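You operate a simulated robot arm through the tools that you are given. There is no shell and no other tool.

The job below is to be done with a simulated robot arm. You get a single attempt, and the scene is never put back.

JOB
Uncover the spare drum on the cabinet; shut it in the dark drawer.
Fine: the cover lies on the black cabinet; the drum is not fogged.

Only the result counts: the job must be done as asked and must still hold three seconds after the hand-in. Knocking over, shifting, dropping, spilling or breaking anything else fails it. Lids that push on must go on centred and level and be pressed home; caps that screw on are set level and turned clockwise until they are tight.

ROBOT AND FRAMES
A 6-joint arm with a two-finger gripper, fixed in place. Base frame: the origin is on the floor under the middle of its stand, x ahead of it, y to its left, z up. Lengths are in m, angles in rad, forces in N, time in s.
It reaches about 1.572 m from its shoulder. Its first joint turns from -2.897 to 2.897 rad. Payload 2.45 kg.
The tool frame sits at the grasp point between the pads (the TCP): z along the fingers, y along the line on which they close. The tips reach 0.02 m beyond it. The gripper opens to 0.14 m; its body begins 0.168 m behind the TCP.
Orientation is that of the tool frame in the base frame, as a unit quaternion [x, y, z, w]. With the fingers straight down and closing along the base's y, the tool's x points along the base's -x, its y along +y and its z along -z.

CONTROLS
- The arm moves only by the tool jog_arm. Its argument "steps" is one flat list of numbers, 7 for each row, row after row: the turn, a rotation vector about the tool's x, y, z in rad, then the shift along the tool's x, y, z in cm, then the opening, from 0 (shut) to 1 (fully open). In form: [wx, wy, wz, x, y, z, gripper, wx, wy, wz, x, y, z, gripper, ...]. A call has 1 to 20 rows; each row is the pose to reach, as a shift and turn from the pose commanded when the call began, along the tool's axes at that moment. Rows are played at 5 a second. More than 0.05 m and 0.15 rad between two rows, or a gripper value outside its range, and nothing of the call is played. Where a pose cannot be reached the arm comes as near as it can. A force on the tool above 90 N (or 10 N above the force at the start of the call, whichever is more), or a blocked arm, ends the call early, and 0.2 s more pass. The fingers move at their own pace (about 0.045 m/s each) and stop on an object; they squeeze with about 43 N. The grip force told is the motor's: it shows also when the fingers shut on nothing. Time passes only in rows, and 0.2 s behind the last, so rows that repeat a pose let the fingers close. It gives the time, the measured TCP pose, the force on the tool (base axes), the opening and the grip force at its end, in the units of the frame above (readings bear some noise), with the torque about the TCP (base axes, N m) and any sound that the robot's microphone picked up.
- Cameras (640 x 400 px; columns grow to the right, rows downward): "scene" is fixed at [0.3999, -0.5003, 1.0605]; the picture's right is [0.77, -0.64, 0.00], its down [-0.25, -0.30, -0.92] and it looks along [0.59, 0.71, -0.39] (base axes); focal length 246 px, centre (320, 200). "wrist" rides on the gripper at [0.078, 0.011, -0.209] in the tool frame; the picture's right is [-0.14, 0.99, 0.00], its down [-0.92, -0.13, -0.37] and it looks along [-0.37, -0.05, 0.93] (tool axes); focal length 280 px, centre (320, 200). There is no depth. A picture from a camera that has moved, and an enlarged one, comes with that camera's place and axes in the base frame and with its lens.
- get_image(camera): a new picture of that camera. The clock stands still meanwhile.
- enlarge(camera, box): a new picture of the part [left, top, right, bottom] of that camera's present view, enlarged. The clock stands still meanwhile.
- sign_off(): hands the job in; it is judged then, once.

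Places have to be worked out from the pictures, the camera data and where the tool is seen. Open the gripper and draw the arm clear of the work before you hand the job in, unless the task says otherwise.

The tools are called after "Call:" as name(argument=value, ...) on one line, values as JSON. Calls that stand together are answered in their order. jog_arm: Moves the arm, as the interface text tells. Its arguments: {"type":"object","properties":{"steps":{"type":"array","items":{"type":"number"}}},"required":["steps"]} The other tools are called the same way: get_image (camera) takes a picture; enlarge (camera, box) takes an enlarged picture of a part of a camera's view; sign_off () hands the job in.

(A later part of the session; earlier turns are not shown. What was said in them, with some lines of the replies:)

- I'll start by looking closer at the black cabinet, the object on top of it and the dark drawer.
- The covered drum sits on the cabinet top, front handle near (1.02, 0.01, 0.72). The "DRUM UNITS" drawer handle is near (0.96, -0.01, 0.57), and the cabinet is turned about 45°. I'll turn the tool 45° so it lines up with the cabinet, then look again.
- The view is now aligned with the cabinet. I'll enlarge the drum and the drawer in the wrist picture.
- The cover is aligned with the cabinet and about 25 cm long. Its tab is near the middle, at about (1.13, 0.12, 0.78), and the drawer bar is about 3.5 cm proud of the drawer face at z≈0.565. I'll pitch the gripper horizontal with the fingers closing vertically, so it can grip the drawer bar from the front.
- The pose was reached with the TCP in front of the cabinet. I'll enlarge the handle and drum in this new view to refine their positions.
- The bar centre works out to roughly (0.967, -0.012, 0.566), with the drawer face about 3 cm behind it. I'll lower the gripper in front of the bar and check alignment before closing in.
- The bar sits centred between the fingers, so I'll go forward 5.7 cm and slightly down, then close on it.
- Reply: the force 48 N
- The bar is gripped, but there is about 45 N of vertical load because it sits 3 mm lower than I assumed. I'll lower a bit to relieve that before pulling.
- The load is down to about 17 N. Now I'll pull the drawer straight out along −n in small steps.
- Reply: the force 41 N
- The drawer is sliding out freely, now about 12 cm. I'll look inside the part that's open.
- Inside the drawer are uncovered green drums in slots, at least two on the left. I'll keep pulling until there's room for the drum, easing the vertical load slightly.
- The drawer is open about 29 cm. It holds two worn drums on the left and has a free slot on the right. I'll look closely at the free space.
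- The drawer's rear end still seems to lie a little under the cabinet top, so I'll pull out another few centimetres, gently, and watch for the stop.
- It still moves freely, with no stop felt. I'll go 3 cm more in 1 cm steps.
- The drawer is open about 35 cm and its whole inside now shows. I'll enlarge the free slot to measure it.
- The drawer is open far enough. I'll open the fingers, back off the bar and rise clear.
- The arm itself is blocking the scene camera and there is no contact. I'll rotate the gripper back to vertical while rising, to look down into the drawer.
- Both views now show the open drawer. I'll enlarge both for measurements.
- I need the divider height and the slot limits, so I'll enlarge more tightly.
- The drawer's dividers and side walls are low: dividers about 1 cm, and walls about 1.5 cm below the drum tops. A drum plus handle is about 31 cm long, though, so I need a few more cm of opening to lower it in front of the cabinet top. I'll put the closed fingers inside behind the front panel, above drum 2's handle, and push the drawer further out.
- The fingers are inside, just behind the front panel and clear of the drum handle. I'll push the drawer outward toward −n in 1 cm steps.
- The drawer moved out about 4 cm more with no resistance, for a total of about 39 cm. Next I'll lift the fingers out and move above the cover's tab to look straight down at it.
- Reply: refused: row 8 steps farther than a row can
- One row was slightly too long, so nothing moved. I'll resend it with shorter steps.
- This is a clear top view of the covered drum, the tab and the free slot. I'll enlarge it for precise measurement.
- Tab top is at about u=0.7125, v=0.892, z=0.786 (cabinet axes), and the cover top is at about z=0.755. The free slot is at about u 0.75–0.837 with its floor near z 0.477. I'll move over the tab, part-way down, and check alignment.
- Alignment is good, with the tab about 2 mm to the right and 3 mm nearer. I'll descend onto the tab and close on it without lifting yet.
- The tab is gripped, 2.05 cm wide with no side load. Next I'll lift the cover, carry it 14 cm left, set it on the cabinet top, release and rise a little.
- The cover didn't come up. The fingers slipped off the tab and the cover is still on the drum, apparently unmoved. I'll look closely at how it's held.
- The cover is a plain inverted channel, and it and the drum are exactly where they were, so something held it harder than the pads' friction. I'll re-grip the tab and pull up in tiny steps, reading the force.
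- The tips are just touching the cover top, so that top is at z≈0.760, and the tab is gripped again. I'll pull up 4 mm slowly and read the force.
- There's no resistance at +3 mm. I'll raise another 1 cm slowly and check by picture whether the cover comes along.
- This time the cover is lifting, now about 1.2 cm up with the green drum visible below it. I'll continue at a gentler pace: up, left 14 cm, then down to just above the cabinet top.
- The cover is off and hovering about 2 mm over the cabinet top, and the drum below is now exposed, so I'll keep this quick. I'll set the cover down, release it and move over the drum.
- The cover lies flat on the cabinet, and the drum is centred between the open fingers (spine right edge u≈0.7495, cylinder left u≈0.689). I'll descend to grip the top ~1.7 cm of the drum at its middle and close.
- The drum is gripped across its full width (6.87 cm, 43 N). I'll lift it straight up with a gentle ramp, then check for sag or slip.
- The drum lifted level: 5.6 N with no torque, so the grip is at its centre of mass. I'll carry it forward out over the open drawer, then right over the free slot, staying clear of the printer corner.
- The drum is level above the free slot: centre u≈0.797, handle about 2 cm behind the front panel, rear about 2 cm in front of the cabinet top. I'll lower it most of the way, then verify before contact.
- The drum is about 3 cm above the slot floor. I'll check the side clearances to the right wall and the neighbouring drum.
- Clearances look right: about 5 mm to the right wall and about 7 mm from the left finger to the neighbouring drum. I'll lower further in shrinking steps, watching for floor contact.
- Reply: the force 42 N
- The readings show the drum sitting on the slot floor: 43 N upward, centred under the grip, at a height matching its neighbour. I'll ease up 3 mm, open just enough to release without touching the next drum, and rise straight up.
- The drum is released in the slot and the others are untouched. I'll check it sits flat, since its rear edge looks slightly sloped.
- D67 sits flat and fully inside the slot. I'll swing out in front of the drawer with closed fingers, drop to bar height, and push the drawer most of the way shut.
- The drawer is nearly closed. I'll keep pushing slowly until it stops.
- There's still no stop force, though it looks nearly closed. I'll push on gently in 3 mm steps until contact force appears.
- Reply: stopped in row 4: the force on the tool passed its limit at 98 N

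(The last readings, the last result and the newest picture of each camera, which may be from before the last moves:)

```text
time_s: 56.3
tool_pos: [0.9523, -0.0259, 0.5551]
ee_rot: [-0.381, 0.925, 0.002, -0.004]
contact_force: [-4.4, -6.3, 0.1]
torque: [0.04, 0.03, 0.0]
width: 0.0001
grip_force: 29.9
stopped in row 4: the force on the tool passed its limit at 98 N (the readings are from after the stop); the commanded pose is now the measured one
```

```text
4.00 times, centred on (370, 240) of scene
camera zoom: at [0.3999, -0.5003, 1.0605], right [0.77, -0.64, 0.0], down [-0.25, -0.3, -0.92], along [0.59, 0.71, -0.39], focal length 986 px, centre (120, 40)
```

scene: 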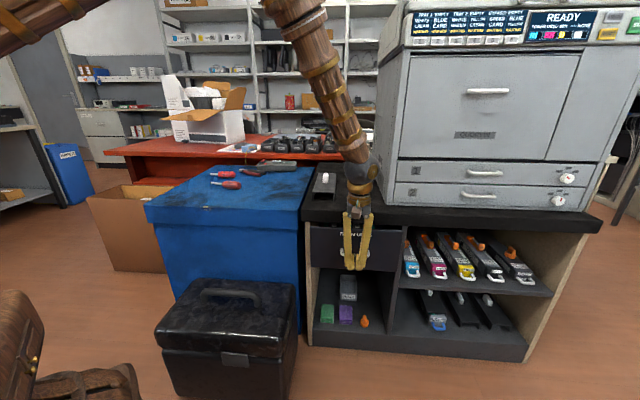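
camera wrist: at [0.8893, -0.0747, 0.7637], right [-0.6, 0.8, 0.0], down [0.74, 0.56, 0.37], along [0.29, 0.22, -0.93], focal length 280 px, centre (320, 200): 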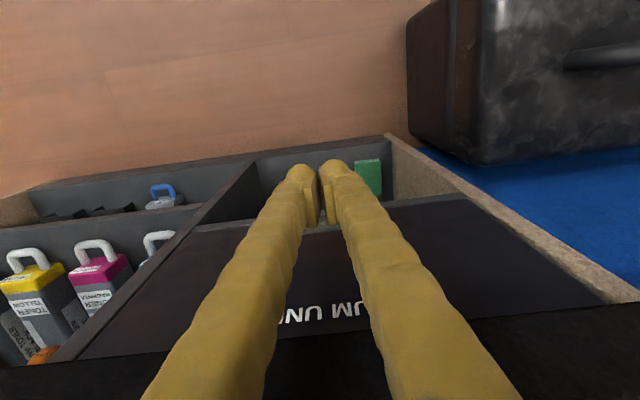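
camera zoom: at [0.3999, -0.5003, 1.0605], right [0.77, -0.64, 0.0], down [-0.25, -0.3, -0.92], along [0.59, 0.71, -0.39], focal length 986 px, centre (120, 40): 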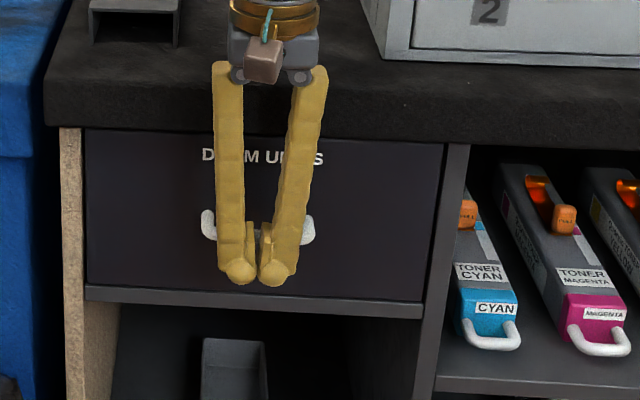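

The push met a firm stop (98 N), and the handle is back at its original place in the picture, so the drawer is shut. I'll back straight off from the bar and rise clear.

Call:
jog_arm(steps=[0, 0, 0, 1, 0, 0, 0, 0, 0, 0, 4, 0, 0, 0, 0, 0, 0, 8, 0, 0, 0, 0, 0, 0, 12, 0, -2, 0, 0, 0, 0, 14, 0, -6, 0, 0, 0, 0, 15, 0, -10.5, 0.2, 0, 0, 0, 15, 0, -15, 0.4, 0, 0, 0, 15, 0, -19.5, 0.5, 0, 0, 0, 15, 0, -24, 0.5, 0, 0, 0, 15, 0, -28.5, 0.5, 0, 0, 0, 15, 0, -33, 0.5])

Call:
get_image(camera="scene")

Call:
enlarge(camera="scene", box=[290, 210, 550, 370])

Call:
enlarge(camera="scene", box=[300, 150, 460, 250])

Call:
get_image(camera="wrist")

```text
time_s: 58.7
tool_pos: [0.8495, -0.1271, 0.8868]
ee_rot: [-0.382, 0.924, 0.0, -0.005]
contact_force: [0.2, 0.7, -0.5]
torque: [0.01, 0.0, -0.01]
width: 0.0704
grip_force: 0.0
```

```text
taken
```

scene: 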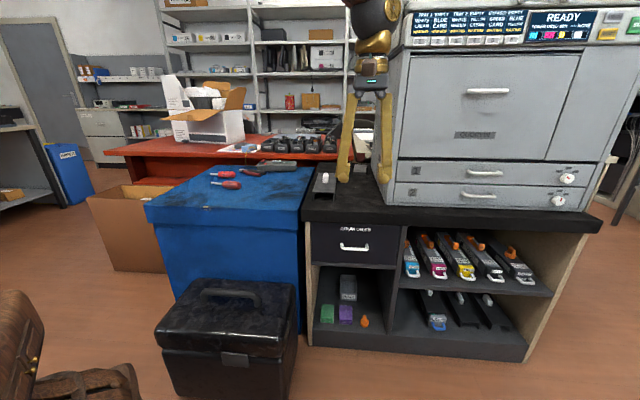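

```text
2.46 times, centred on (420, 290) of scene
camera zoom: at [0.3999, -0.5003, 1.0605], right [0.77, -0.64, 0.0], down [-0.25, -0.3, -0.92], along [0.59, 0.71, -0.39], focal length 607 px, centre (74, -22)
```

zoom: 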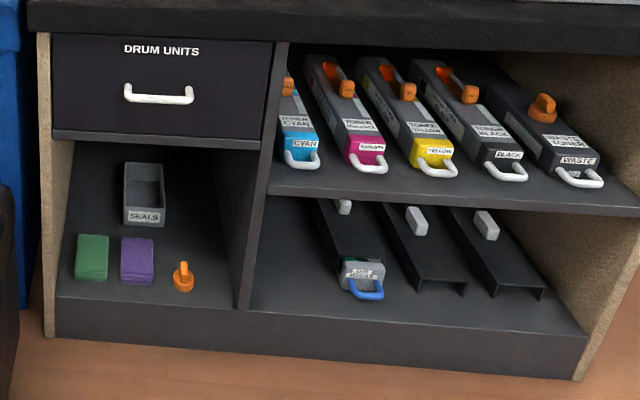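

```text
4.00 times, centred on (380, 200) of scene
camera zoom: at [0.3999, -0.5003, 1.0605], right [0.77, -0.64, 0.0], down [-0.25, -0.3, -0.92], along [0.59, 0.71, -0.39], focal length 986 px, centre (80, 200)
```

zoom: 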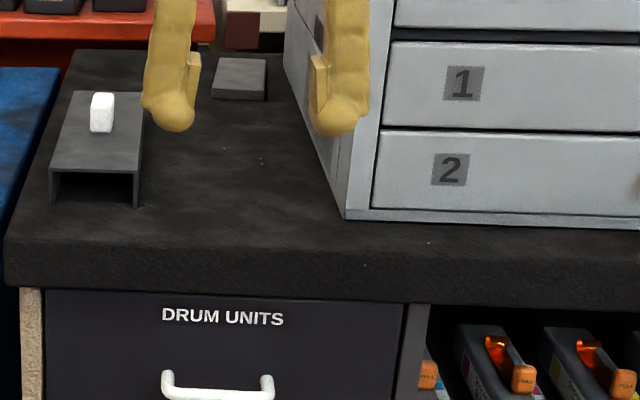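

```text
taken
camera wrist: at [0.7889, -0.1743, 1.094], right [-0.6, 0.8, 0.0], down [0.75, 0.56, 0.36], along [0.29, 0.22, -0.93], focal length 280 px, centre (320, 200)
```

wrist: 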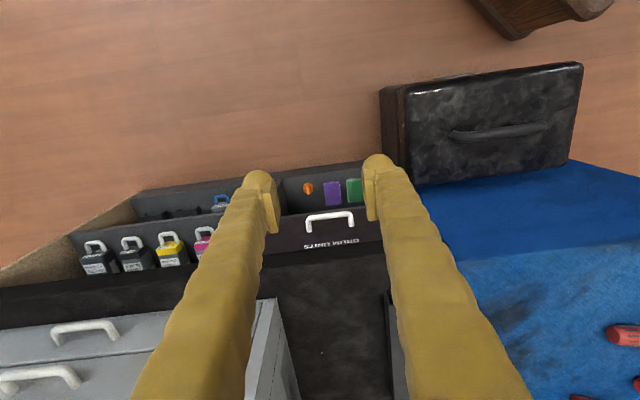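

The drawer is shut: handle and label match the first pictures exactly. The cover lies flat on the cabinet top, the box behind it is undisturbed, and the toner shelf is unchanged. I'll raise the arm clear with the gripper fully open before handing in.

Call:
jog_arm(steps=[0, 0, 0, 2, 0, -4, 0.7, 0, 0, 0, 4, 0, -8, 1, 0, 0, 0, 6, 0, -12, 1, 0, 0, 0, 8, 0, -15, 1, 0, 0, 0, 8, 0, -15, 1])

Call:
get_image(camera="scene")

Call:
enlarge(camera="scene", box=[300, 150, 460, 250])

```text
time_s: 59.9
tool_pos: [0.7911, -0.1851, 1.0379]
ee_rot: [-0.381, 0.924, 0.001, -0.004]
contact_force: [-0.2, -0.7, -0.4]
torque: [0.03, -0.03, 0.02]
width: 0.14
grip_force: 0.1
```

```text
taken
```

scene: 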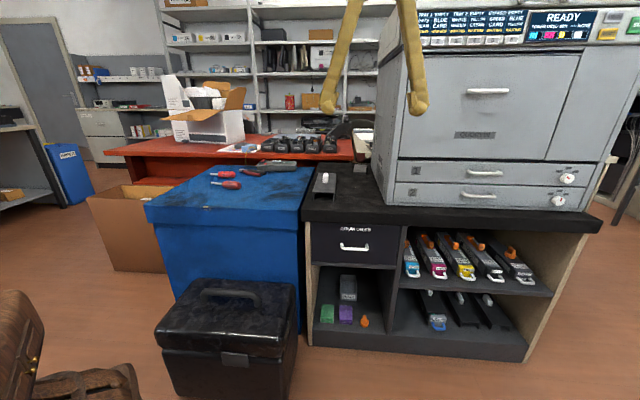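

```text
4.00 times, centred on (380, 200) of scene
camera zoom: at [0.3999, -0.5003, 1.0605], right [0.77, -0.64, 0.0], down [-0.25, -0.3, -0.92], along [0.59, 0.71, -0.39], focal length 986 px, centre (80, 200)
```

zoom: 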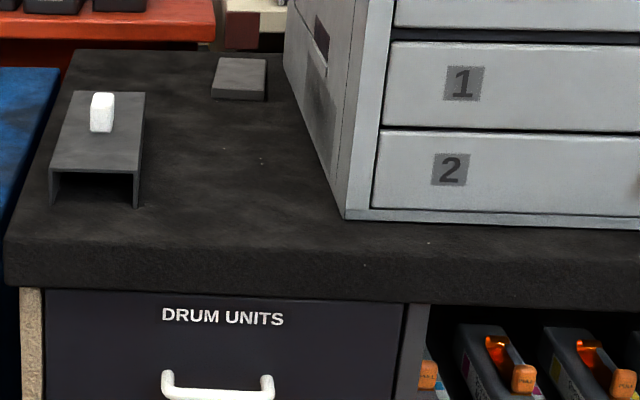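

The last pictures show the drawer fully shut with the drum inside, the cover resting on the black cabinet, and everything else in place. The arm is clear with the gripper open, so I'm handing in the job.

Call:
sign_off()

```text
The job is handed in.
```

I uncovered spare drum D67, placed it in the free right-hand slot of the DRUM UNITS drawer, and shut the drawer. The job is handed in, but I don't have the verdict.

- **Drawer:** it closed against a firm stop, and the handle and label match the first pictures.
- **Cover:** it is lying flat on the black cabinet, to the left of where the drum stood.
- **Light on the drum:** D67 was uncovered for about 20 seconds before the drawer closed. I don't know how long it can take before it fogs, so I can't confirm it is clear.
- **The two worn drums in the drawer:** they were exposed for about 45 seconds while the drawer was open. They were not touched.
- **First try at the cover:** the fingers slipped off the tab when I lifted too quickly. The cover and drum did not move, and a slower lift worked.

I saw nothing else disturbed in the final pictures. The arm is clear and the gripper is open.
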